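You operate a simulated robot arm through the tools that you are given. There is no shell and no other tool. Be economical: measure what you need, move in short steps, check, and stop when the job is done.

Carry out the task below with a simulated robot arm. There is one attempt and no reset: what you move stays moved.

JOB
Clear the overload that the red lamp shows and run that drive at the ASH card's speed.
Fine: switch it off, set its knob and press RESET before you switch it on again; leave START and STOP alone, belt and fan run at the end.

Only the result counts: the job must be done as asked and must still hold three seconds after the hand-in. Knocking over, shifting, dropping, spilling or breaking anything else fails it.

ROBOT AND FRAMES
A 7-joint arm with a two-finger parallel gripper on a trunk, on a base that drives. Base frame: it is fixed to the floor where the robot stands at the start and does not move with it; the origin is under the middle of the robot, x ahead of it, y to its left, z up. Readings come in mm, degrees, newtons and seconds.
Its first joint turns from -166.0 to 166.0 degrees. Places, roughly: speed card [1400, -300, 900]; start button [800, 0, 600]; stop button [800, -100, 600]. Payload 3.43 kg.
Tool frame: the origin (TCP) lies between the finger pads and is the grasp point; the fingertips stand 30 mm ahead of it; z points along the fingers, y is the line along which they close. The gripper opens to 94 mm. The fingers are 28 mm wide and 10 mm thick; the gripper's body (50 by 96 mm) begins 55 mm behind the TCP.
Orientation is told as [roll, pitch, yaw] about the base's x, y, z axes, in that order, counted from this pose: with the fingers straight down and closing along the base's y, the tool's x points along the base's -x, its y along +y and its z along -z.

CONTROLS
- The arm moves only by the tool play_rows. Its argument "rows" is one flat list of numbers, 7 for each row, row after row: the shift along the tool's x, y, z in units of 400 mm (1.0 is 400 mm), then the turn, a rotation vector about the tool's x, y, z in units of 120 degrees (1.0 is 120 degrees), then the closure, from 0 (fully open) to 1 (shut). In form: [dx, dy, dz, wx, wy, wz, jaw, dx, dy, dz, wx, wy, wz, jaw, ...]. A call has 1 to 12 rows; each row is the pose to reach, as a shift and turn from the pose commanded when the call began, along the tool's axes at that moment. A call with a number of a shift or a turn outside -1 to 1 is refused whole. A row lasts 0.2 s, in which the tool goes at most 50 mm and 8.6 degrees; a call with a longer step from one row to the next is refused whole, and so is a gripper value outside its range. Where a pose cannot be reached the arm comes as near as it can. A force on the tool above 60 N (or 10 N above the force at the start of the call, whichever is more), or a blocked arm, ends the call early, and 0.2 s more pass. Each finger travels about 45 mm/s and halts on what it meets, pressing with about 29 N; the grip force reading is that of the motor and also rises with nothing between the fingers. The clock runs only during rows and for 0.2 s after the last one: add rows that repeat a pose to give the fingers time. The reply holds the time, the measured pose of the TCP, the force on the tool along the base axes, the opening and the grip force, in the units named above and with some noise, with the torque about the TCP (base axes, N m) and any sound that the robot's microphone picked up.
- Cameras (640 x 400 px; columns grow to the right, rows downward): "scene" is now at [14, 189.5, 1382.2]; the picture's right is [-0.57, -0.82, 0.00], its down [-0.50, 0.35, -0.80] and it looks along [0.65, -0.45, -0.61] (base axes); focal length 256 px, centre (320, 200). "wrist" rides on the gripper at [76, 14, -103] in the tool frame; the picture's right is [-0.18, 0.98, 0.00], its down [-0.75, -0.14, -0.64] and it looks along [-0.63, -0.12, 0.77] (tool axes); focal length 243 px, centre (320, 200). There is no depth. A picture from a camera that has moved, and an enlarged one, comes with that camera's place and axes in the base frame and with its lens.
- grab_frame(camera): a new picture of that camera. No time passes.
- drive_base(legs): drives the robot by 1 to 6 legs, each [ahead, turn to the left] in mm and degrees, along the robot's own axes; the way and the turn of a leg run together, so that a leg with both is an arc; at most 1500 mm and 180 degrees a leg. The arm and the cameras ride along, it lands a little off, and it stops where it bumps. It gives what a move gives.
- pan_tilt(pan, tilt): turns the head with the scene camera to pan (to the left, within 120 degrees either way) and tilt (down, from -29 to 69), counted from straight ahead of the robot. It gives what a move gives.
- zoom(camera, box): a new picture of the part [left, top, right, bottom] of that camera's present view, enlarged. No time passes.
- sign_off(): hands the job in; it is judged then, once.

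Work in short steps. Places have to be worked out from the pictures, the camera data and where the tool is seen: move nearer, look again, correct. Check each grasp and each placing, and mend what went wrong. You have 120 turns and 78 pictures in all, those below and enlarged ones among them. Open the gripper and draw the arm clear of the work before you hand the job in, unless the task says otherwise; then end with one line.

The tools are called after ">>>" as a command line: name --argument value ..., lists and objects as JSON in quotes. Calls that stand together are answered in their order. play_rows: Moves the arm, as the interface text tells. Its arguments: {"type":"object","properties":{"rows":{"type":"array","items":{"type":"number"}}},"required":["rows"]} The other tools are called the same way: drive_base (legs) drives the base; pan_tilt (pan, tilt) turns the head that bears the scene camera; grab_frame (camera) takes a picture; zoom (camera, box) takes an enlarged picture of a part of a camera's view; sign_off () hands the job in.

At the start:

```text
t: 0.0
tool_pos: [538.4, -222.5, 957.5]
tcp_rot: [0.0, 0.0, 0.1]
force: [0.1, 0.2, -0.9]
moment: [0.04, 0.0, 0.0]
width: 94.2
grip_force: 0.0
robot x, y, heading: [0.2, -0.4, 0.1]
head pan, tilt: [-34.8, 37.3]
```

scene: 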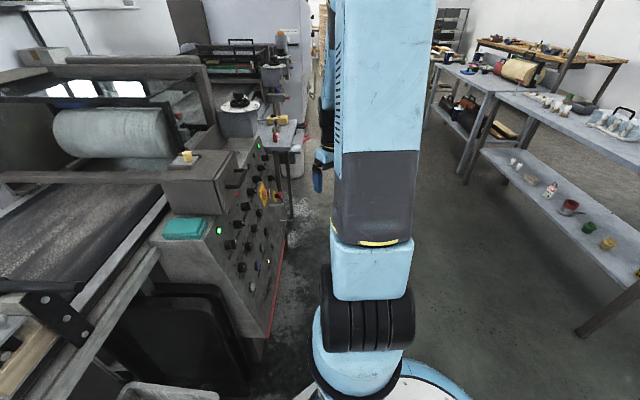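
wrist: 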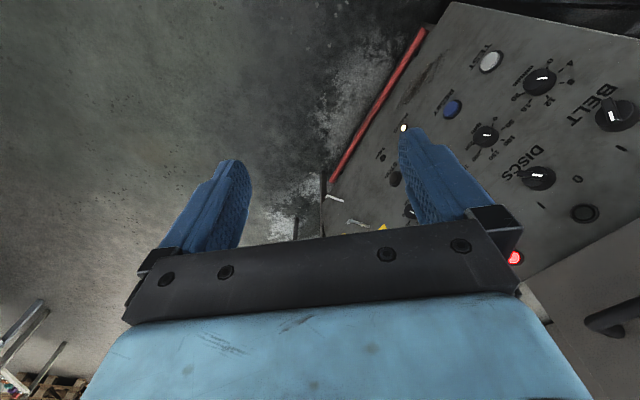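

The panel is on the left of the scene view, partly in the wrist view. I zoom in to read it.

>>> zoom --camera "scene" --box '[180, 120, 340, 320]'

>>> zoom --camera "wrist" --box '[320, 0, 640, 300]'

```text
2.00 times, centred on (260, 220) of scene
camera zoom: at [14.0, 189.5, 1382.2], right [-0.57, -0.82, 0.0], down [-0.5, 0.35, -0.8], along [0.65, -0.45, -0.61], focal length 512 px, centre (440, 160)
```

zoom: 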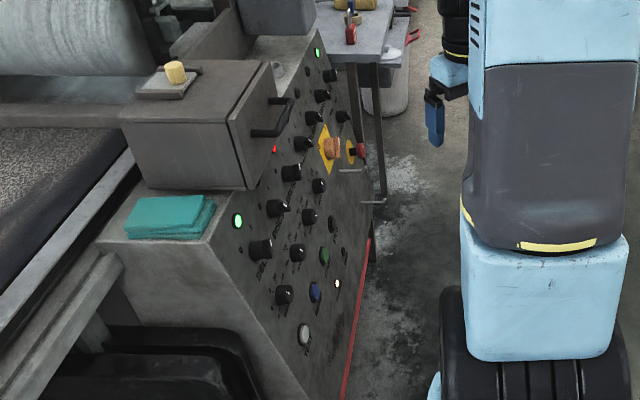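

```text
1.33 times, centred on (480, 150) of wrist
camera zoom: at [464.8, -208.0, 1061.9], right [0.18, 0.98, 0.0], down [0.75, -0.14, 0.64], along [0.63, -0.12, -0.77], focal length 324 px, centre (107, 267)
```

zoom: 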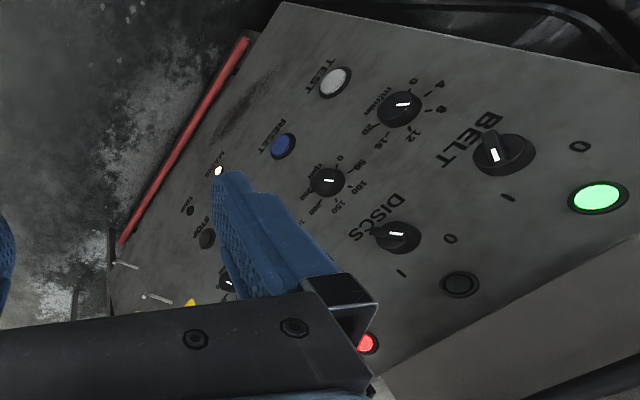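

The panel faces the robot; the red lamp is in the third column. I turn the head to face it and also to the speed card.

>>> pan_tilt --pan -8 --tilt 42

>>> grab_frame --camera "scene"

```text
t: 0.9
tool_pos: [538.9, -221.9, 958.0]
tcp_rot: [0.0, 0.0, 0.2]
force: [0.7, 0.3, -0.4]
moment: [-0.01, -0.01, 0.0]
width: 94.0
grip_force: 0.0
robot x, y, heading: [-1.9, 2.9, 0.2]
head pan, tilt: [-8.0, 42.0]
```

```text
73 pictures are left
camera scene: at [25.6, 227.3, 1375.3], right [-0.14, -0.99, 0.0], down [-0.66, 0.09, -0.74], along [0.74, -0.1, -0.67], focal length 256 px, centre (320, 200)
```

scene: 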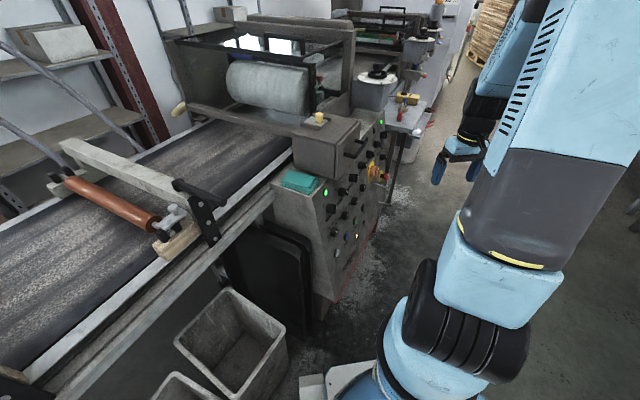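

By triangulating: BELT lamp ≈ (638,124,845), red lamp ≈ (798,12,840), MAIN lamp ≈ (762,-44,450); panel row direction ≈ (0.82,-0.58,0), nearly vertical. Now look for the speed card.

>>> zoom --camera "scene" --box '[330, 60, 450, 135]'

>>> zoom --camera "scene" --box '[300, 110, 410, 310]'

```text
5.33 times, centred on (390, 98) of scene
camera zoom: at [25.6, 227.3, 1375.3], right [-0.14, -0.99, 0.0], down [-0.66, 0.09, -0.74], along [0.74, -0.1, -0.67], focal length 1367 px, centre (-53, 747)
```

zoom: 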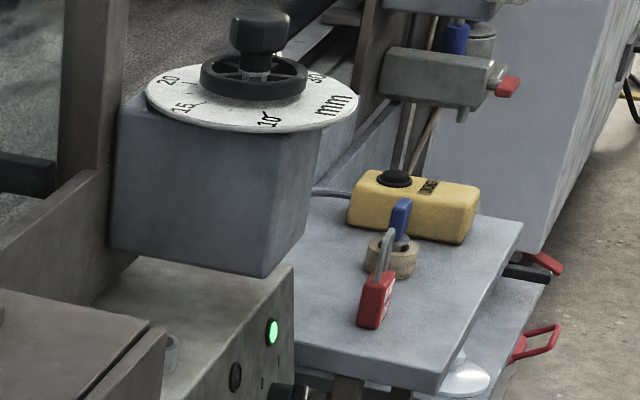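

```text
2.00 times, centred on (355, 210) of scene
camera zoom: at [25.6, 227.3, 1375.3], right [-0.14, -0.99, 0.0], down [-0.66, 0.09, -0.74], along [0.74, -0.1, -0.67], focal length 512 px, centre (250, 180)
```

zoom: 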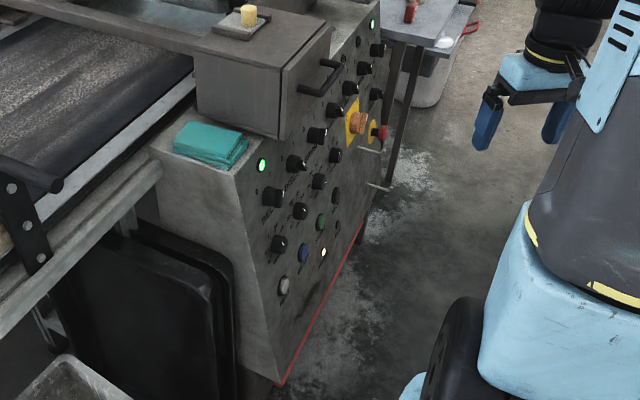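

I can't see the card from here. I'll drive round to face the panel squarely (standing ≈ (339,-664), heading 55°).

>>> drive_base --legs '[[0, -63], [745, 0], [0, 118]]'

>>> pan_tilt --pan 0 --tilt 35

>>> grab_frame --camera "scene"

>>> grab_frame --camera "wrist"

```text
t: 11.8
tool_pos: [906.1, -737.9, 959.3]
tcp_rot: [0.1, 0.0, 16.1]
force: [0.0, -0.8, -0.1]
moment: [0.0, 0.01, 0.02]
width: 93.9
grip_force: 0.2
robot x, y, heading: [342.9, -734.1, 18.4]
head pan, tilt: [-8.0, 42.0]
stopped in leg 3: the robot was blocked; the commanded pose is now the measured one
```

```text
t: 12.5
tool_pos: [905.7, -738.0, 958.7]
tcp_rot: [0.0, 0.0, 16.1]
force: [0.0, 0.9, -0.4]
moment: [0.01, 0.01, -0.01]
width: 93.8
grip_force: 0.0
robot x, y, heading: [341.3, -738.9, 18.0]
head pan, tilt: [0.0, 35.0]
```

```text
70 pictures are left
camera scene: at [298.2, -503.6, 1385.7], right [0.31, -0.95, 0.0], down [-0.55, -0.18, -0.82], along [0.78, 0.25, -0.57], focal length 256 px, centre (320, 200)
```

scene: 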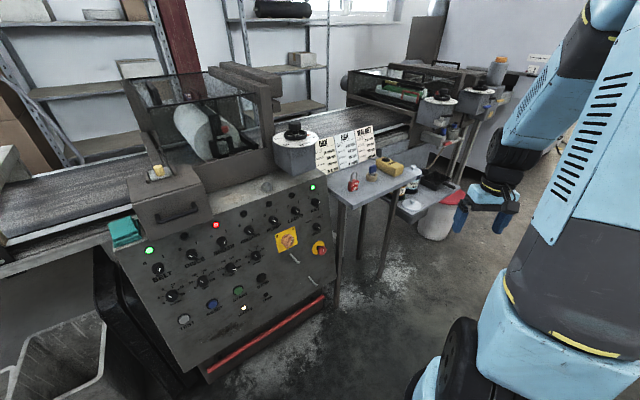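

```text
69 pictures are left
camera wrist: at [831.5, -745.2, 1063.1], right [-0.1, 1.0, 0.0], down [0.76, 0.07, 0.64], along [0.64, 0.06, -0.77], focal length 243 px, centre (320, 200)
```

wrist: 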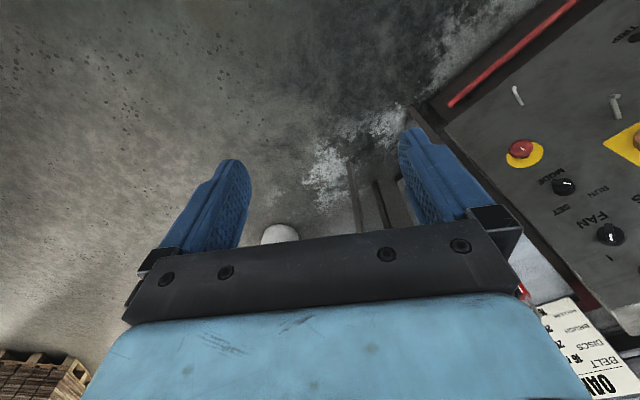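

The turn was blocked at heading 18°, but the panel and cards are well seen. Zoom on both.

>>> zoom --camera "scene" --box '[300, 115, 390, 185]'

>>> zoom --camera "scene" --box '[120, 170, 240, 340]'

>>> zoom --camera "scene" --box '[200, 170, 340, 310]'

```text
5.71 times, centred on (345, 150) of scene
camera zoom: at [298.2, -503.6, 1385.7], right [0.31, -0.95, 0.0], down [-0.55, -0.18, -0.82], along [0.78, 0.25, -0.57], focal length 1464 px, centre (177, 486)
```

zoom: 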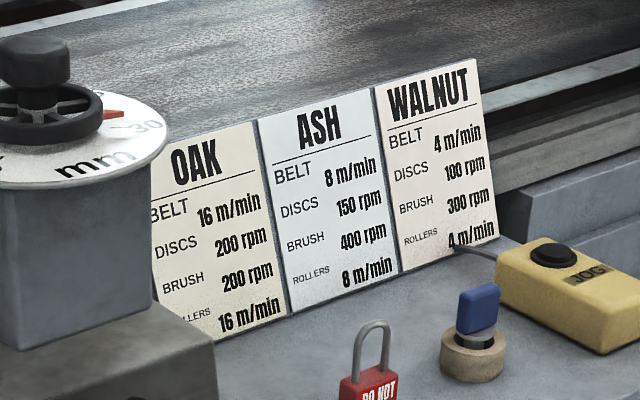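

```text
2.35 times, centred on (180, 255) of scene
camera zoom: at [298.2, -503.6, 1385.7], right [0.31, -0.95, 0.0], down [-0.55, -0.18, -0.82], along [0.78, 0.25, -0.57], focal length 603 px, centre (649, 71)
```

zoom: 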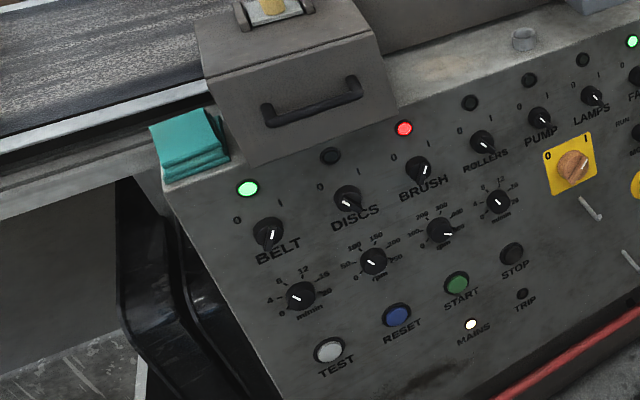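

```text
2.86 times, centred on (270, 240) of scene
camera zoom: at [298.2, -503.6, 1385.7], right [0.31, -0.95, 0.0], down [-0.55, -0.18, -0.82], along [0.78, 0.25, -0.57], focal length 732 px, centre (463, 86)
```

zoom: 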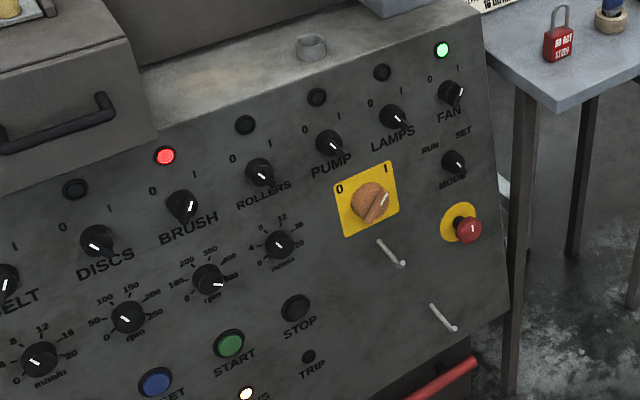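

BRUSH is tripped; ASH brush speed = 400 rpm. I look to the sides to see what blocked the turn.

>>> pan_tilt --pan 110 --tilt 50

>>> grab_frame --camera "scene"

>>> pan_tilt --pan -110 --tilt 50

>>> grab_frame --camera "scene"

```text
t: 14.4
tool_pos: [907.0, -737.4, 960.0]
tcp_rot: [0.0, 0.1, 16.2]
force: [-0.7, -0.4, 0.0]
moment: [-0.03, 0.02, 0.0]
width: 94.2
grip_force: 0.0
robot x, y, heading: [342.9, -735.8, 18.1]
head pan, tilt: [110.0, 50.0]
```

```text
65 pictures are left
camera scene: at [167.0, -470.3, 1364.1], right [0.79, 0.62, 0.0], down [0.47, -0.6, -0.64], along [-0.4, 0.51, -0.77], focal length 256 px, centre (320, 200)
```

scene: 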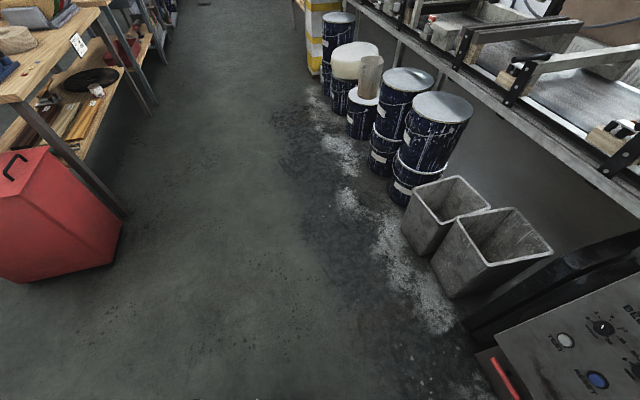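

```text
t: 17.6
tool_pos: [906.9, -738.3, 958.4]
tcp_rot: [0.0, 0.0, 16.2]
force: [0.1, 0.7, 0.5]
moment: [0.01, 0.03, -0.03]
width: 94.1
grip_force: 0.1
robot x, y, heading: [345.1, -737.7, 18.1]
head pan, tilt: [-110.0, 50.0]
```

```text
64 pictures are left
camera scene: at [211.9, -607.9, 1364.1], right [-1.0, 0.03, 0.0], down [0.02, 0.77, -0.64], along [-0.02, -0.64, -0.77], focal length 256 px, centre (320, 200)
```

scene: 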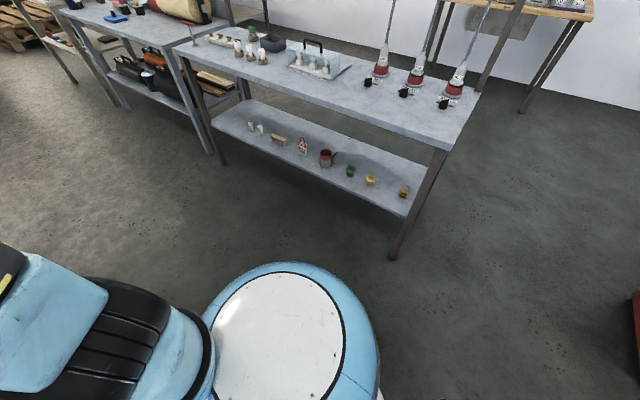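

Nothing obviously near. I retry a small turn to see whether it is really blocked.

>>> drive_base --legs '[[0, 8]]'

>>> pan_tilt --pan -60 --tilt 60

>>> grab_frame --camera "scene"

```text
t: 18.6
tool_pos: [903.2, -658.1, 958.1]
tcp_rot: [0.1, 0.0, 24.2]
force: [0.4, -0.3, 0.8]
moment: [-0.02, -0.01, -0.01]
width: 94.1
grip_force: 0.1
robot x, y, heading: [347.9, -741.5, 26.3]
head pan, tilt: [-110.0, 50.0]
```

```text
t: 19.8
tool_pos: [905.0, -657.6, 958.6]
tcp_rot: [0.0, 0.1, 24.2]
force: [0.8, -0.7, 0.1]
moment: [-0.01, -0.01, -0.01]
width: 93.8
grip_force: 0.0
robot x, y, heading: [351.8, -744.3, 26.7]
head pan, tilt: [-60.0, 60.0]
```

```text
63 pictures are left
camera scene: at [248.0, -596.2, 1351.5], right [-0.55, -0.83, 0.0], down [-0.72, 0.48, -0.5], along [0.42, -0.28, -0.87], focal length 256 px, centre (320, 200)
```

scene: 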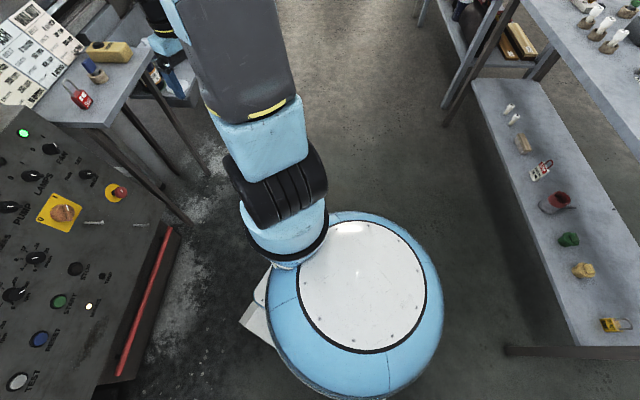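

The turn works now. I finish it in two parts and look ahead.

>>> drive_base --legs '[[0, 14], [0, 14.5]]'

>>> pan_tilt --pan 0 --tilt 35

>>> grab_frame --camera "scene"

>>> grab_frame --camera "wrist"

```text
t: 22.1
tool_pos: [796.5, -403.5, 959.0]
tcp_rot: [0.0, 0.0, 52.6]
force: [-0.5, -0.5, -1.1]
moment: [0.04, 0.02, -0.03]
width: 94.3
grip_force: 0.1
robot x, y, heading: [376.0, -763.5, 54.3]
head pan, tilt: [-60.0, 60.0]
```

```text
t: 23.4
tool_pos: [795.0, -403.9, 960.2]
tcp_rot: [0.0, -0.1, 52.7]
force: [-0.4, -0.8, 0.6]
moment: [-0.02, 0.01, 0.01]
width: 94.2
grip_force: 0.2
robot x, y, heading: [374.5, -758.2, 54.2]
head pan, tilt: [0.0, 35.0]
```

```text
62 pictures are left
camera scene: at [202.1, -601.8, 1385.7], right [0.81, -0.58, 0.0], down [-0.33, -0.47, -0.82], along [0.48, 0.67, -0.57], focal length 256 px, centre (320, 200)
```

scene: 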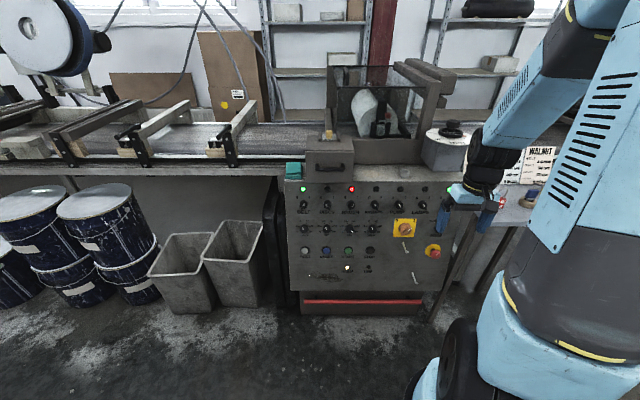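

```text
61 pictures are left
camera wrist: at [739.5, -455.8, 1064.0], right [-0.67, 0.74, 0.0], down [0.57, 0.51, 0.64], along [0.48, 0.43, -0.77], focal length 243 px, centre (320, 200)
```

wrist: 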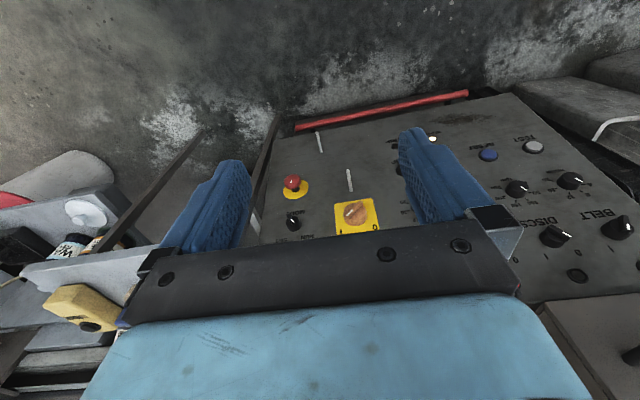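

Panel is head-on now. Zoom for reading settings.

>>> zoom --camera "scene" --box '[285, 180, 365, 280]'

>>> zoom --camera "scene" --box '[340, 180, 450, 240]'

```text
4.00 times, centred on (325, 230) of scene
camera zoom: at [202.1, -601.8, 1385.7], right [0.81, -0.58, 0.0], down [-0.33, -0.47, -0.82], along [0.48, 0.67, -0.57], focal length 1025 px, centre (300, 80)
```

zoom: 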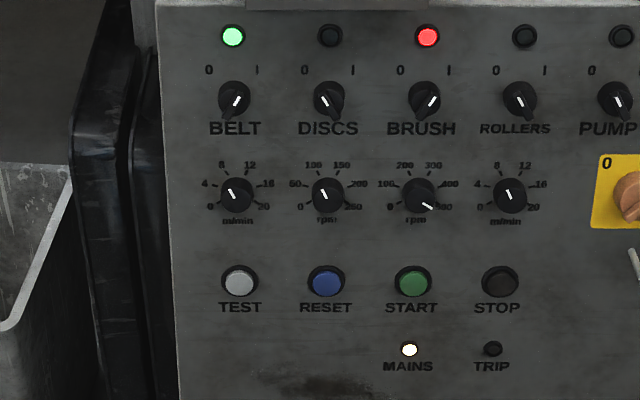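

```text
5.82 times, centred on (395, 210) of scene
camera zoom: at [202.1, -601.8, 1385.7], right [0.81, -0.58, 0.0], down [-0.33, -0.47, -0.82], along [0.48, 0.67, -0.57], focal length 1491 px, centre (-116, 142)
```

zoom: 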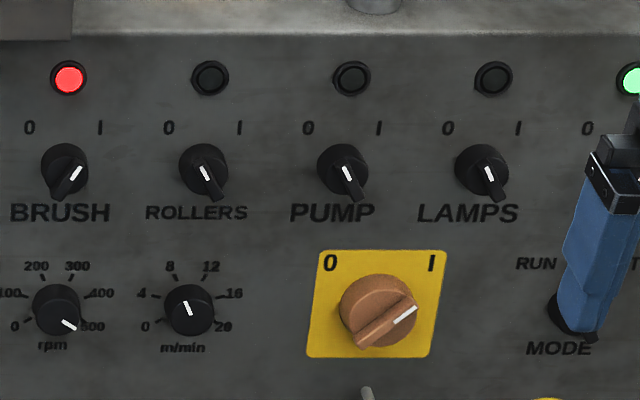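

BRUSH switch points to I; its speed dial sits at 500, needs 400 (scale 54° per 100). Switch ≈ (792,5,785), dial ≈ (780,-10,673), RESET ≈ (692,31,566). I tip the tool forward to face the panel (80.5°) in place.

>>> play_rows --rows '[0, 0, 0, 0, -0.067, 0, 0, 0, 0, 0, 0, -0.134, 0, 0, 0, 0, 0, 0, -0.201, 0, 0, 0, 0, 0, 0, -0.268, 0, 0, 0, 0, 0, 0, -0.335, 0, 0, 0, 0, 0, 0, -0.402, 0, 0, 0, 0, 0, 0, -0.469, 0, 0, 0, 0, 0, 0, -0.536, 0, 0, 0, 0, 0, 0, -0.603, 0, 0, 0, 0, 0, 0, -0.671, 0, 0, 0, 0, 0, 0, -0.671, 0, 0]'

>>> grab_frame --camera "wrist"

>>> grab_frame --camera "scene"

```text
t: 25.8
tool_pos: [933.2, -374.3, 953.2]
tcp_rot: [-0.2, -80.4, 52.9]
force: [-0.2, 0.2, 0.6]
moment: [-0.01, 0.02, -0.01]
width: 94.3
grip_force: 0.0
out of reach, approached as far as the arm can: row 3, 4, 5, 6, 7, 8, 9, 10, 11
robot x, y, heading: [374.7, -761.2, 54.4]
head pan, tilt: [0.0, 35.0]
```

```text
58 pictures are left
camera wrist: at [855.2, -456.6, 896.4], right [-0.76, 0.62, 0.18], down [-0.2, -0.49, 0.85], along [0.62, 0.61, 0.5], focal length 243 px, centre (320, 200)
```

wrist: 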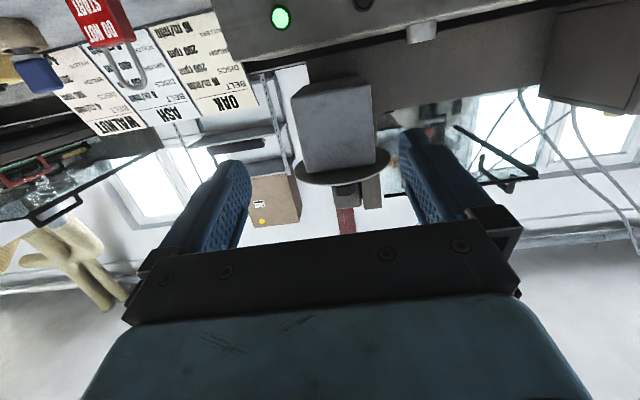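

```text
57 pictures are left
camera scene: at [202.1, -601.7, 1385.8], right [0.81, -0.58, 0.0], down [-0.33, -0.47, -0.82], along [0.48, 0.67, -0.57], focal length 256 px, centre (320, 200)
```

scene: 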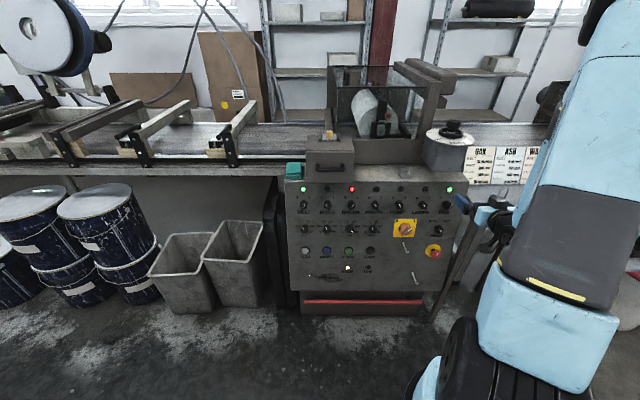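

The arm is fine but had to slide outward; tool now horizontal at (933,-374,953). I test with a small move to learn the commanded reference.

>>> play_rows --rows '[0, 0.1, 0, 0, 0, 0, 0, 0, 0.1, 0, 0, 0, 0, 0]'

```text
t: 26.4
tool_pos: [923.3, -343.2, 954.8]
tcp_rot: [0.0, -80.5, 52.6]
force: [0.6, -0.8, 0.8]
moment: [-0.01, -0.01, -0.02]
width: 93.9
grip_force: 0.1
out of reach, approached as far as the arm can: row 1, 2
robot x, y, heading: [376.4, -762.6, 54.5]
head pan, tilt: [0.0, 35.0]
```

The reference is the nominal pose (~(763,-380,959)). I move to a stand-off in front of the BRUSH switch.

>>> play_rows --rows '[0.037, 0.064, 0.068, 0, 0, 0, 0, 0.074, 0.128, 0.137, 0, 0, 0, 0, 0.111, 0.192, 0.205, 0, 0, 0, 0, 0.149, 0.256, 0.274, 0, 0, 0, 0, 0.186, 0.32, 0.342, 0, 0, 0, 0, 0.223, 0.384, 0.41, 0, 0, 0, 0, 0.26, 0.448, 0.479, 0, 0, 0, 0, 0.2975, 0.512, 0.5475, 0, 0, 0, 0, 0.2975, 0.512, 0.5475, 0, 0, 0, 0]'

>>> grab_frame --camera "scene"

>>> grab_frame --camera "wrist"

```text
t: 28.1
tool_pos: [943.9, -142.8, 825.2]
tcp_rot: [7.0, -80.1, 50.6]
force: [-15.2, -17.2, 14.3]
moment: [-0.36, -0.77, -1.19]
width: 92.3
grip_force: 0.1
out of reach, approached as far as the arm can: row 4, 5, 6, 7, 8
robot x, y, heading: [374.9, -762.7, 54.6]
head pan, tilt: [0.0, 35.0]
stopped in row 8: the force on the tool passed its limit at 86 N (the readings are from after the stop); the commanded pose is now the measured one
```

```text
56 pictures are left
camera scene: at [201.1, -602.9, 1385.8], right [0.81, -0.58, 0.0], down [-0.33, -0.47, -0.82], along [0.48, 0.67, -0.57], focal length 256 px, centre (320, 200)
```

scene: 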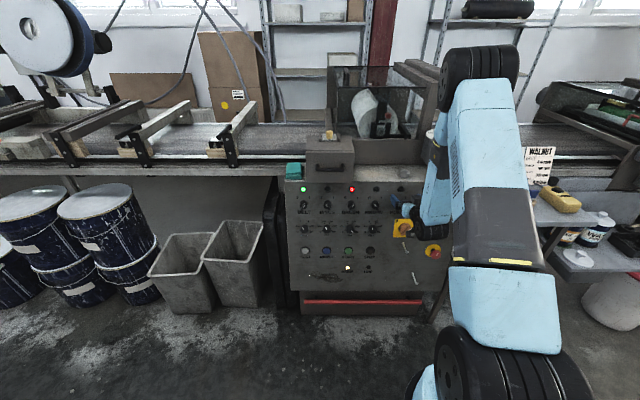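

```text
55 pictures are left
camera wrist: at [869.7, -229.5, 768.5], right [-0.81, 0.56, 0.2], down [-0.14, -0.51, 0.85], along [0.57, 0.66, 0.49], focal length 243 px, centre (320, 200)
```

wrist: 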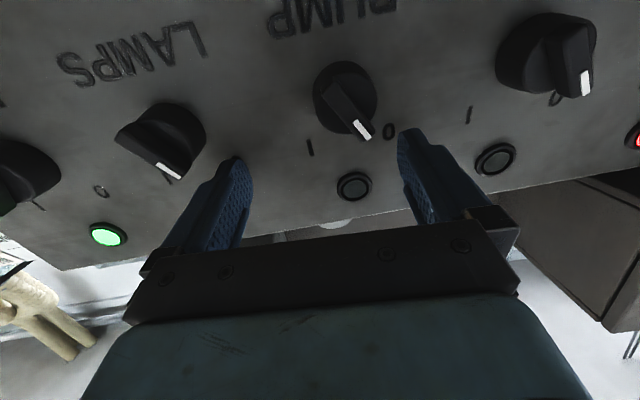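

The arm swung outward and touched the panel. I check whether any control was moved.

>>> zoom --camera "wrist" --box '[0, 0, 400, 260]'

>>> zoom --camera "scene" --box '[340, 175, 460, 275]'

```text
1.54 times, centred on (200, 130) of wrist
camera zoom: at [869.7, -229.5, 768.5], right [-0.81, 0.56, 0.2], down [-0.14, -0.51, 0.85], along [0.57, 0.66, 0.49], focal length 373 px, centre (505, 308)
```

zoom: 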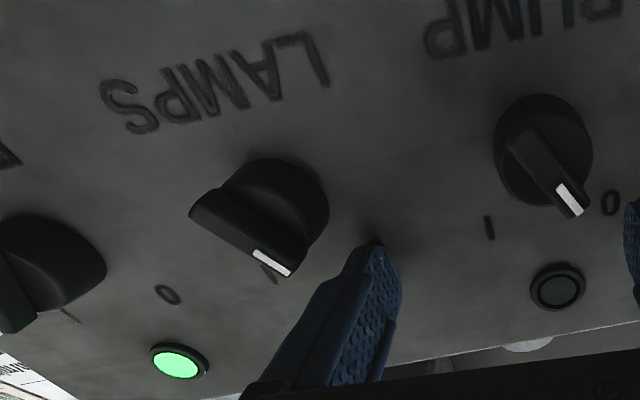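

```text
4.00 times, centred on (400, 225) of scene
camera zoom: at [201.1, -602.9, 1385.8], right [0.81, -0.58, 0.0], down [-0.33, -0.47, -0.82], along [0.48, 0.67, -0.57], focal length 1025 px, centre (0, 100)
```

zoom: 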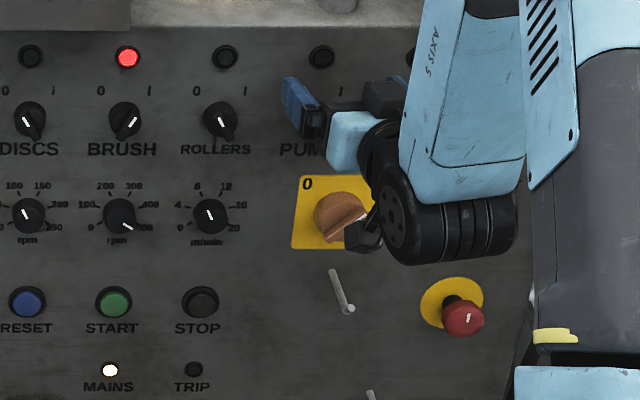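

LAMPS still points to 0 (parallax considered) and MAINS is lit. The arm is too folded at this distance, so I drive straight back 200 mm, which also withdraws the tool squarely.

>>> drive_base --legs '[[-60, 0], [-140, 0]]'

>>> grab_frame --camera "scene"

>>> zoom --camera "wrist" --box '[0, 0, 640, 260]'

```text
t: 30.0
tool_pos: [827.1, -303.8, 822.9]
tcp_rot: [7.1, -79.8, 50.4]
force: [-1.0, 0.6, 0.5]
moment: [0.02, -0.02, -0.01]
width: 94.0
grip_force: 0.0
robot x, y, heading: [259.1, -923.9, 54.1]
head pan, tilt: [0.0, 35.0]
```

```text
52 pictures are left
camera scene: at [86.4, -763.8, 1385.8], right [0.81, -0.58, 0.0], down [-0.33, -0.47, -0.82], along [0.48, 0.67, -0.57], focal length 256 px, centre (320, 200)
```

scene: 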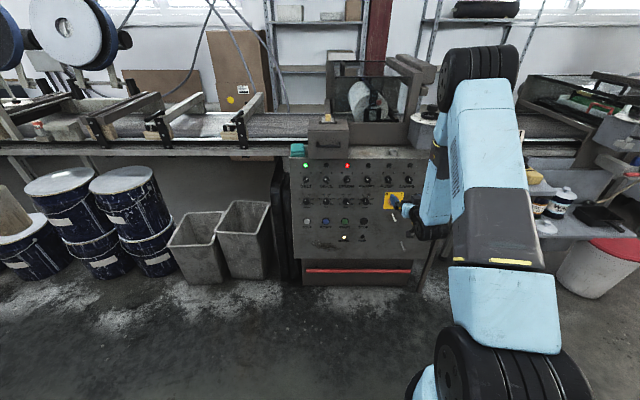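

```text
1.00 times, centred on (320, 130) of wrist (not enlarged: the box is as wide or as high as the picture)
camera zoom: at [754.2, -390.2, 767.1], right [-0.81, 0.55, 0.2], down [-0.14, -0.51, 0.85], along [0.57, 0.66, 0.49], focal length 243 px, centre (320, 270)
```

zoom: 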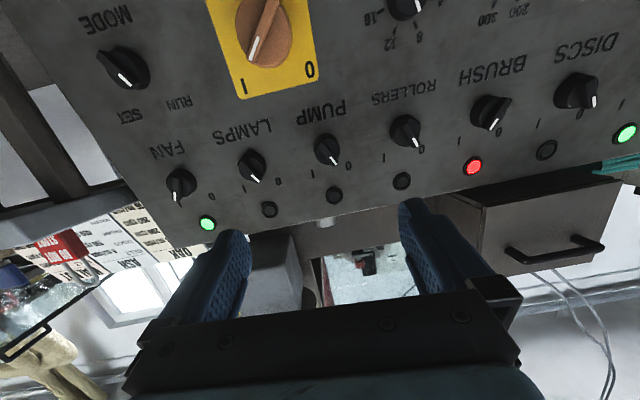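

All other controls look unchanged (PUMP, LAMPS, ROLLERS at 0, FAN at I). Now move to a stand-off 150 mm in front of the BRUSH switch while squaring the tool to the panel.

>>> play_rows --rows '[0, 0.085, 0.04, 0.0043, -0.0009, -0.001, 0, 0, 0.17, 0.08, 0.0085, -0.0018, -0.002, 0, 0, 0.254, 0.12, 0.0128, -0.0027, -0.003, 0, 0, 0.339, 0.16, 0.017, -0.0036, -0.004, 0, 0, 0.424, 0.2, 0.0213, -0.0045, -0.005, 0, 0, 0.509, 0.239, 0.0256, -0.0054, -0.0062, 0, 0, 0.509, 0.239, 0.0256, -0.0054, -0.0062, 0]'

>>> grab_frame --camera "wrist"

>>> zoom --camera "scene" --box '[290, 150, 450, 250]'

```text
t: 31.6
tool_pos: [817.4, -174.4, 821.1]
tcp_rot: [12.2, -79.2, 51.8]
force: [0.5, -0.8, 0.0]
moment: [0.01, 0.0, -0.04]
width: 94.0
grip_force: 0.0
out of reach, approached as far as the arm can: row 1, 2, 3, 4, 5, 6, 7
robot x, y, heading: [261.5, -920.0, 54.5]
head pan, tilt: [0.0, 35.0]
```

```text
50 pictures are left
camera wrist: at [752.6, -270.4, 767.3], right [-0.86, 0.46, 0.22], down [-0.06, -0.52, 0.85], along [0.51, 0.72, 0.48], focal length 243 px, centre (320, 200)
```

wrist: 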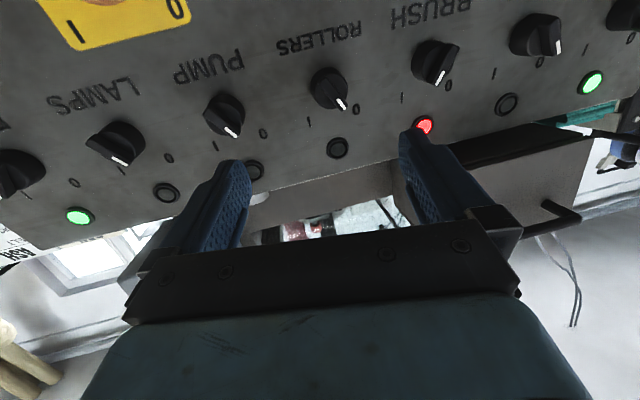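

```text
4.00 times, centred on (370, 200) of scene
camera zoom: at [86.4, -763.8, 1385.8], right [0.81, -0.58, 0.0], down [-0.33, -0.47, -0.82], along [0.48, 0.67, -0.57], focal length 1025 px, centre (120, 200)
```

zoom: 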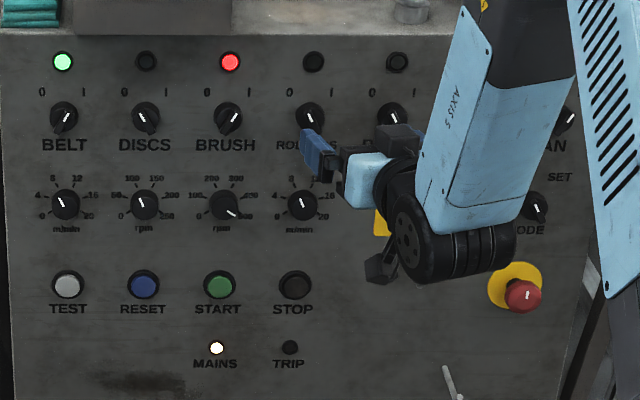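

Position is stuck to the right although radius is fine: probably a wrist joint limit. I test rolling the tool about its own axis and see whether the error shrinks.

>>> play_rows --rows '[0, 0, 0, 0, 0, 0.07, 0, 0, 0, 0, 0, 0, 0.14, 0, 0, 0, 0, 0, 0, 0.21, 0, 0, 0, 0, 0, 0, 0.21, 0]'

```text
t: 32.6
tool_pos: [819.0, -173.6, 824.3]
tcp_rot: [68.2, -60.6, -6.5]
force: [-0.5, 0.5, 0.0]
moment: [-0.03, -0.04, 0.03]
width: 94.0
grip_force: 0.2
robot x, y, heading: [258.7, -926.3, 54.2]
head pan, tilt: [0.0, 35.0]
```

The commands are relative to the reached pose, and the roll freed it. I now correct heading and move left in front of BRUSH, with the 30° roll that matches the switch bar.

>>> play_rows --rows '[0, 0, 0, 0.022, -0.015, 0.011, 0, 0, 0, 0, 0.045, -0.031, 0.022, 0, 0, 0, 0, 0.067, -0.046, 0.033, 0, 0.044, 0.067, 0.004, 0.067, -0.046, 0.033, 0, 0.088, 0.133, 0.008, 0.067, -0.046, 0.033, 0, 0.132, 0.2, 0.012, 0.067, -0.046, 0.033, 0, 0.1765, 0.267, 0.017, 0.067, -0.046, 0.033, 0]'

>>> grab_frame --camera "scene"

```text
t: 34.2
tool_pos: [792.6, -170.9, 768.9]
tcp_rot: [78.2, -57.7, -18.3]
force: [0.7, -0.5, -0.4]
moment: [0.0, 0.04, 0.07]
width: 94.1
grip_force: 0.0
out of reach, approached as far as the arm can: row 1, 2, 3, 4, 5, 6, 7
robot x, y, heading: [258.2, -923.6, 54.3]
head pan, tilt: [0.0, 35.0]
```

```text
48 pictures are left
camera scene: at [86.6, -764.3, 1385.8], right [0.81, -0.58, 0.0], down [-0.33, -0.47, -0.82], along [0.48, 0.67, -0.57], focal length 256 px, centre (320, 200)
```

scene: 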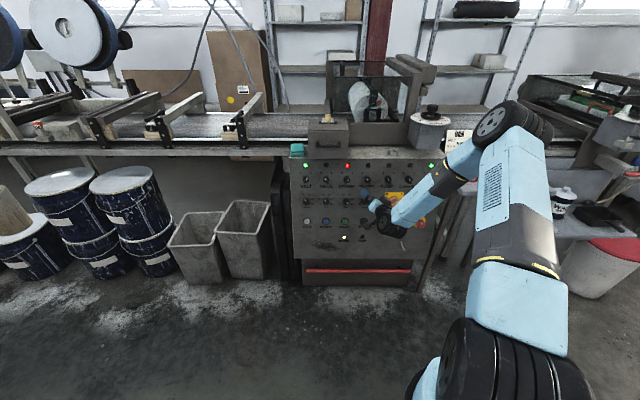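

The elbow has swung outward; the arm is in a poor configuration. I draw back and return the tool to pointing down, farther from the panel, to try another wrist configuration.

>>> play_rows --rows '[-0.019, 0.016, -0.046, 0.0215, 0.0601, -0.0148, 0, -0.039, 0.032, -0.092, 0.0431, 0.1202, -0.0296, 0, -0.058, 0.048, -0.138, 0.0646, 0.1803, -0.0445, 0, -0.077, 0.064, -0.184, 0.0862, 0.2404, -0.0593, 0, -0.097, 0.08, -0.23, 0.1077, 0.3005, -0.0741, 0, -0.116, 0.096, -0.275, 0.1293, 0.3605, -0.0889, 0, -0.135, 0.112, -0.321, 0.1508, 0.4206, -0.1037, 0, -0.155, 0.128, -0.367, 0.1724, 0.4807, -0.1185, 0, -0.174, 0.144, -0.413, 0.1939, 0.5408, -0.1334, 0, -0.193, 0.16, -0.459, 0.2155, 0.6009, -0.1482, 0, -0.2125, 0.1765, -0.505, 0.237, 0.661, -0.163, 0]'

>>> grab_frame --camera "scene"

```text
t: 36.6
tool_pos: [685.8, -330.7, 901.2]
tcp_rot: [0.1, 0.2, 54.2]
force: [0.8, -0.1, 0.0]
moment: [0.01, 0.04, 0.02]
width: 94.0
grip_force: 0.1
out of reach, approached as far as the arm can: row 1, 2, 3
robot x, y, heading: [260.2, -927.6, 54.5]
head pan, tilt: [0.0, 35.0]
```

```text
47 pictures are left
camera scene: at [86.4, -764.0, 1385.8], right [0.81, -0.58, 0.0], down [-0.33, -0.47, -0.82], along [0.48, 0.67, -0.57], focal length 256 px, centre (320, 200)
```

scene: 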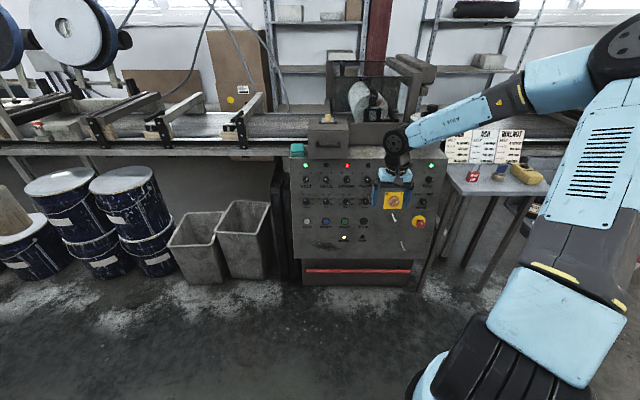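

That pose is reached exactly. Now I try tilting forward again from here while letting the tool go forward, watching at which row it fails.

>>> play_rows --rows '[0, 0, 0.03, 0, -0.067, 0, 0, 0, 0, 0.06, 0, -0.134, 0, 0, 0, 0, 0.09, 0, -0.201, 0, 0, 0, 0, 0.12, 0, -0.268, 0, 0, 0, 0, 0.15, 0, -0.335, 0, 0]'

>>> grab_frame --camera "scene"

```text
t: 37.8
tool_pos: [683.6, -329.6, 839.4]
tcp_rot: [0.2, -40.1, 54.1]
force: [0.1, 0.3, -0.1]
moment: [0.0, 0.01, -0.04]
width: 94.0
grip_force: 0.0
robot x, y, heading: [259.1, -922.9, 54.5]
head pan, tilt: [0.0, 35.0]
```

```text
46 pictures are left
camera scene: at [86.2, -764.0, 1385.8], right [0.81, -0.58, 0.0], down [-0.33, -0.47, -0.82], along [0.48, 0.67, -0.57], focal length 256 px, centre (320, 200)
```

scene: 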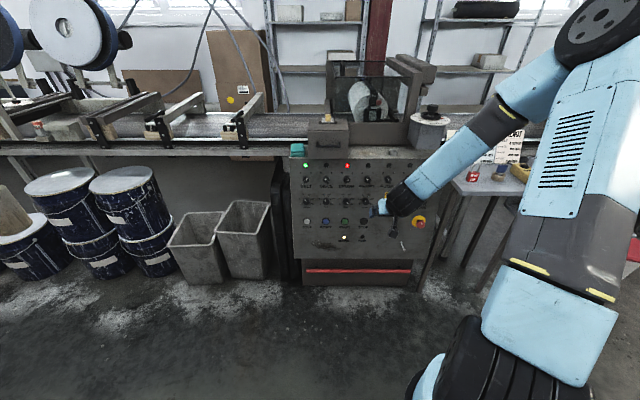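

Works so far. Continue the tilt to 80.5°, moving slightly forward.

>>> play_rows --rows '[-0.015, 0, 0.015, 0, -0.067, 0, 0, -0.03, 0, 0.03, 0, -0.135, 0, 0, -0.045, 0, 0.045, 0, -0.202, 0, 0, -0.06, 0, 0.06, 0, -0.27, 0, 0, -0.075, 0, 0.075, 0, -0.337, 0, 0]'

>>> grab_frame --camera "scene"

```text
t: 39.0
tool_pos: [709.9, -295.4, 837.6]
tcp_rot: [0.2, -80.7, 53.9]
force: [1.2, 0.3, 0.2]
moment: [-0.01, 0.01, -0.02]
width: 94.1
grip_force: 0.0
robot x, y, heading: [258.3, -926.2, 54.3]
head pan, tilt: [0.0, 35.0]
```

```text
45 pictures are left
camera scene: at [86.2, -764.2, 1385.8], right [0.81, -0.58, 0.0], down [-0.33, -0.47, -0.82], along [0.48, 0.67, -0.57], focal length 256 px, centre (320, 200)
```

scene: 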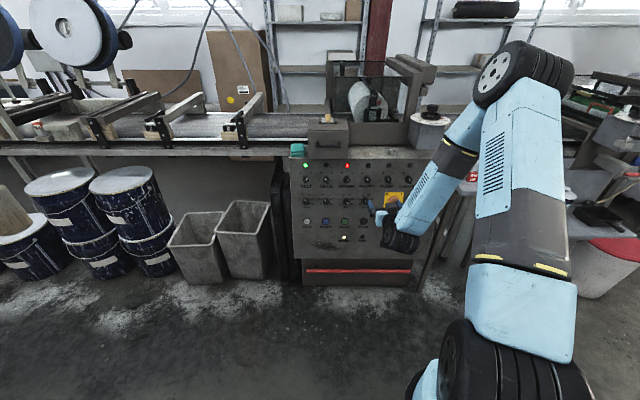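

Full horizontal reached cleanly. Now move toward the BRUSH stand-off, 60 % first.

>>> play_rows --rows '[0.002, 0.055, 0.073, 0, 0, 0, 0, 0.004, 0.109, 0.146, 0, 0, 0, 0, 0.006, 0.164, 0.22, 0, 0, 0, 0]'

```text
t: 39.8
tool_pos: [706.6, -184.4, 818.6]
tcp_rot: [0.2, -80.6, 53.8]
force: [-0.1, 0.0, 0.1]
moment: [0.0, 0.0, -0.01]
width: 94.0
grip_force: 0.0
robot x, y, heading: [259.5, -921.2, 54.4]
head pan, tilt: [0.0, 35.0]
```

Good. Finish the move to the stand-off, without tilting further, and look.

>>> play_rows --rows '[0.004, 0.055, 0.06, 0.003, 0, 0, 0, 0.006, 0.109, 0.12, 0.006, 0, 0, 0, 0.006, 0.109, 0.12, 0.006, 0, 0, 0]'

>>> grab_frame --camera "wrist"

>>> zoom --camera "scene" --box '[290, 150, 450, 250]'

```text
t: 40.6
tool_pos: [700.4, -122.6, 808.6]
tcp_rot: [-0.4, -80.6, 53.9]
force: [0.1, 0.2, 0.4]
moment: [0.01, 0.01, 0.0]
width: 94.0
grip_force: 0.1
robot x, y, heading: [264.4, -928.6, 54.5]
head pan, tilt: [0.0, 35.0]
```

```text
44 pictures are left
camera wrist: at [622.4, -204.7, 751.2], right [-0.77, 0.61, 0.18], down [-0.19, -0.49, 0.85], along [0.61, 0.62, 0.5], focal length 243 px, centre (320, 200)
```

wrist: 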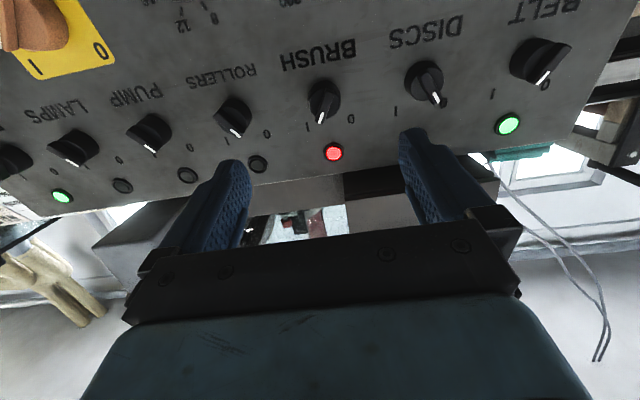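

```text
4.00 times, centred on (370, 200) of scene
camera zoom: at [86.4, -763.8, 1385.8], right [0.81, -0.58, 0.0], down [-0.33, -0.47, -0.82], along [0.48, 0.67, -0.57], focal length 1025 px, centre (120, 200)
```

zoom: 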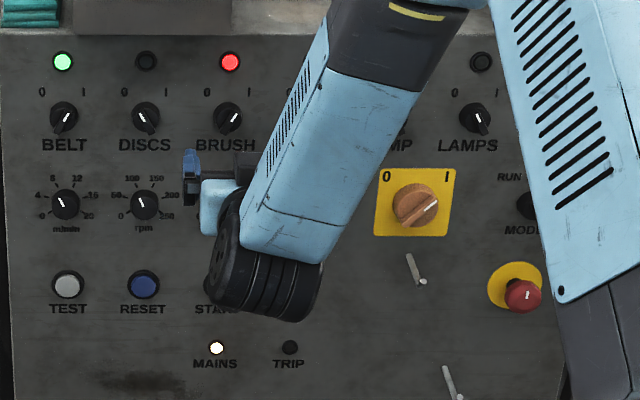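

Nicely aligned: TCP axis projects to column 320, row ~95 and the BRUSH knob is at about (325,95). Zoom to refine.

>>> zoom --camera "wrist" --box '[250, 20, 410, 170]'

```text
2.67 times, centred on (330, 95) of wrist
camera zoom: at [622.4, -204.7, 751.2], right [-0.77, 0.61, 0.18], down [-0.19, -0.49, 0.85], along [0.61, 0.62, 0.5], focal length 647 px, centre (293, 480)
```

zoom: 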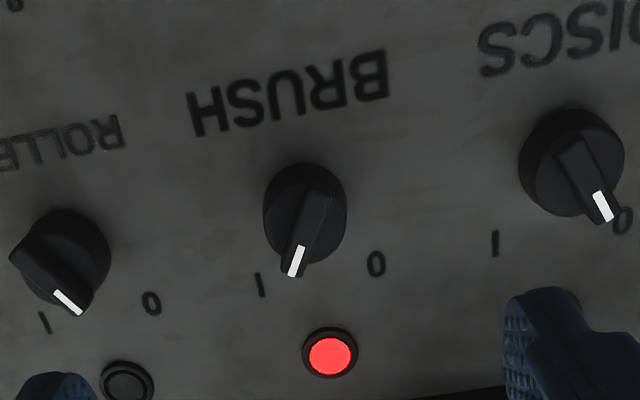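

BRUSH axis is within ~4 mm of the tool axis; bar at ~+28°. I roll 28°, part-close, shift up 4 mm and advance 95 mm, then look.

>>> play_rows --rows '[-0.005, 0.002, 0, 0, 0, 0.058, 0.2, -0.01, 0.004, 0, 0, 0, 0.117, 0.4, -0.01, 0.004, 0, 0, 0, 0.175, 0.4, -0.01, 0.004, 0, 0, 0, 0.233, 0.4, -0.01, 0.004, 0.08, 0, 0, 0.233, 0.4, -0.01, 0.004, 0.16, 0, 0, 0.233, 0.4, -0.01, 0.004, 0.24, 0, 0, 0.233, 0.4, -0.01, 0.004, 0.24, 0, 0, 0.233, 0.4]'

>>> grab_frame --camera "wrist"

>>> zoom --camera "scene" --box '[300, 150, 380, 210]'

```text
t: 42.4
tool_pos: [755.6, -45.5, 797.5]
tcp_rot: [70.4, -60.7, -19.2]
force: [0.2, 0.4, 0.5]
moment: [0.03, -0.01, 0.03]
width: 56.4
grip_force: 0.0
robot x, y, heading: [259.8, -928.5, 54.3]
head pan, tilt: [0.0, 35.0]
```

```text
41 pictures are left
camera wrist: at [652.9, -106.1, 755.6], right [-0.57, 0.55, 0.61], down [0.07, -0.71, 0.7], along [0.82, 0.44, 0.37], focal length 243 px, centre (320, 200)
```

wrist: 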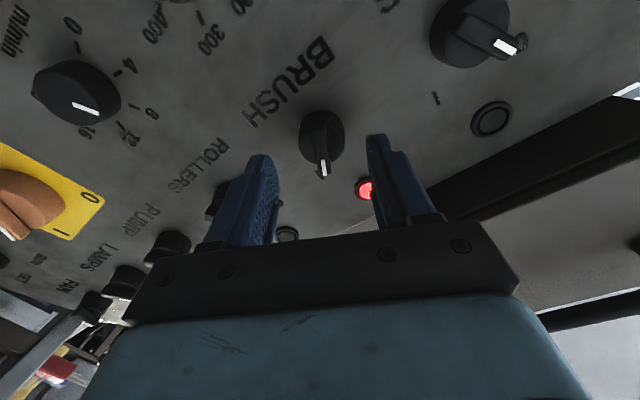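

```text
6.67 times, centred on (340, 180) of scene
camera zoom: at [86.4, -763.7, 1385.8], right [0.81, -0.58, 0.0], down [-0.33, -0.47, -0.82], along [0.48, 0.67, -0.57], focal length 1708 px, centre (187, 333)
```

zoom: 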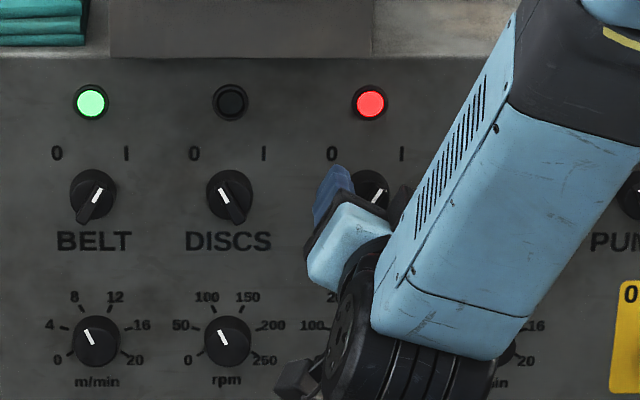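

Fingers straddle the knob with the bar in line. Advance 18 mm and close.

>>> play_rows --rows '[0, 0, 0.025, 0, 0, 0, 0.4, 0, 0, 0.045, 0, 0, 0, 0.4, 0, 0, 0.045, 0, 0, 0, 0.6, 0, 0, 0.045, 0, 0, 0, 0.8, 0, 0, 0.045, 0, 0, 0, 1, 0, 0, 0.045, 0, 0, 0, 1, 0, 0, 0.045, 0, 0, 0, 1]'

>>> grab_frame --camera "wrist"

```text
t: 44.0
tool_pos: [765.1, -29.6, 794.9]
tcp_rot: [70.5, -60.6, -19.3]
force: [-1.9, 6.4, 1.6]
moment: [-0.02, 0.11, 0.26]
width: 30.1
grip_force: 44.9
robot x, y, heading: [256.1, -924.8, 54.5]
head pan, tilt: [0.0, 35.0]
```

```text
39 pictures are left
camera wrist: at [662.3, -90.3, 752.9], right [-0.57, 0.55, 0.61], down [0.07, -0.71, 0.7], along [0.82, 0.44, 0.37], focal length 243 px, centre (320, 200)
```

wrist: 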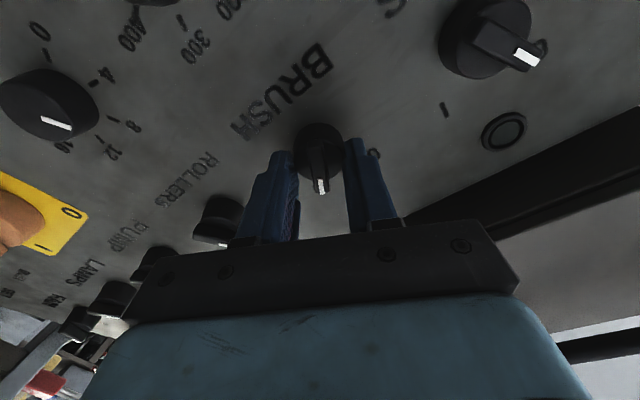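

It grips the round body at 30 mm. I try turning −58° to switch BRUSH off.

>>> play_rows --rows '[0, 0, 0, 0, 0, -0.06, 1, 0, 0, 0, 0, 0, -0.12, 1, 0, 0, 0, 0, 0, -0.18, 1, 0, 0, 0, 0, 0, -0.24, 1, 0, 0, 0, 0, 0, -0.3, 1, 0, 0, 0, 0, 0, -0.36, 1, 0, 0, 0, 0, 0, -0.42, 1, 0, 0, 0, 0, 0, -0.48, 1, 0, 0, 0, 0, 0, -0.48, 1]'

>>> grab_frame --camera "wrist"

```text
t: 46.0
tool_pos: [763.2, -28.4, 795.4]
tcp_rot: [-71.6, -59.0, 127.7]
force: [-18.3, 30.2, 8.0]
moment: [0.31, -0.01, 0.82]
width: 30.4
grip_force: 45.1
robot x, y, heading: [261.6, -926.0, 54.7]
head pan, tilt: [0.0, 35.0]
```

```text
38 pictures are left
camera wrist: at [717.7, -134.2, 740.4], right [-0.79, 0.52, -0.32], down [-0.51, -0.27, 0.82], along [0.34, 0.81, 0.47], focal length 243 px, centre (320, 200)
```

wrist: 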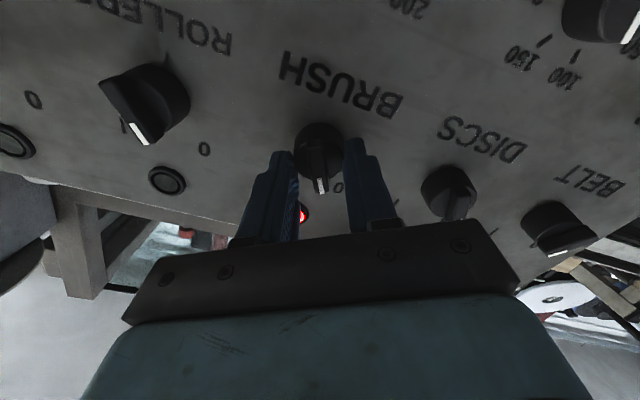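

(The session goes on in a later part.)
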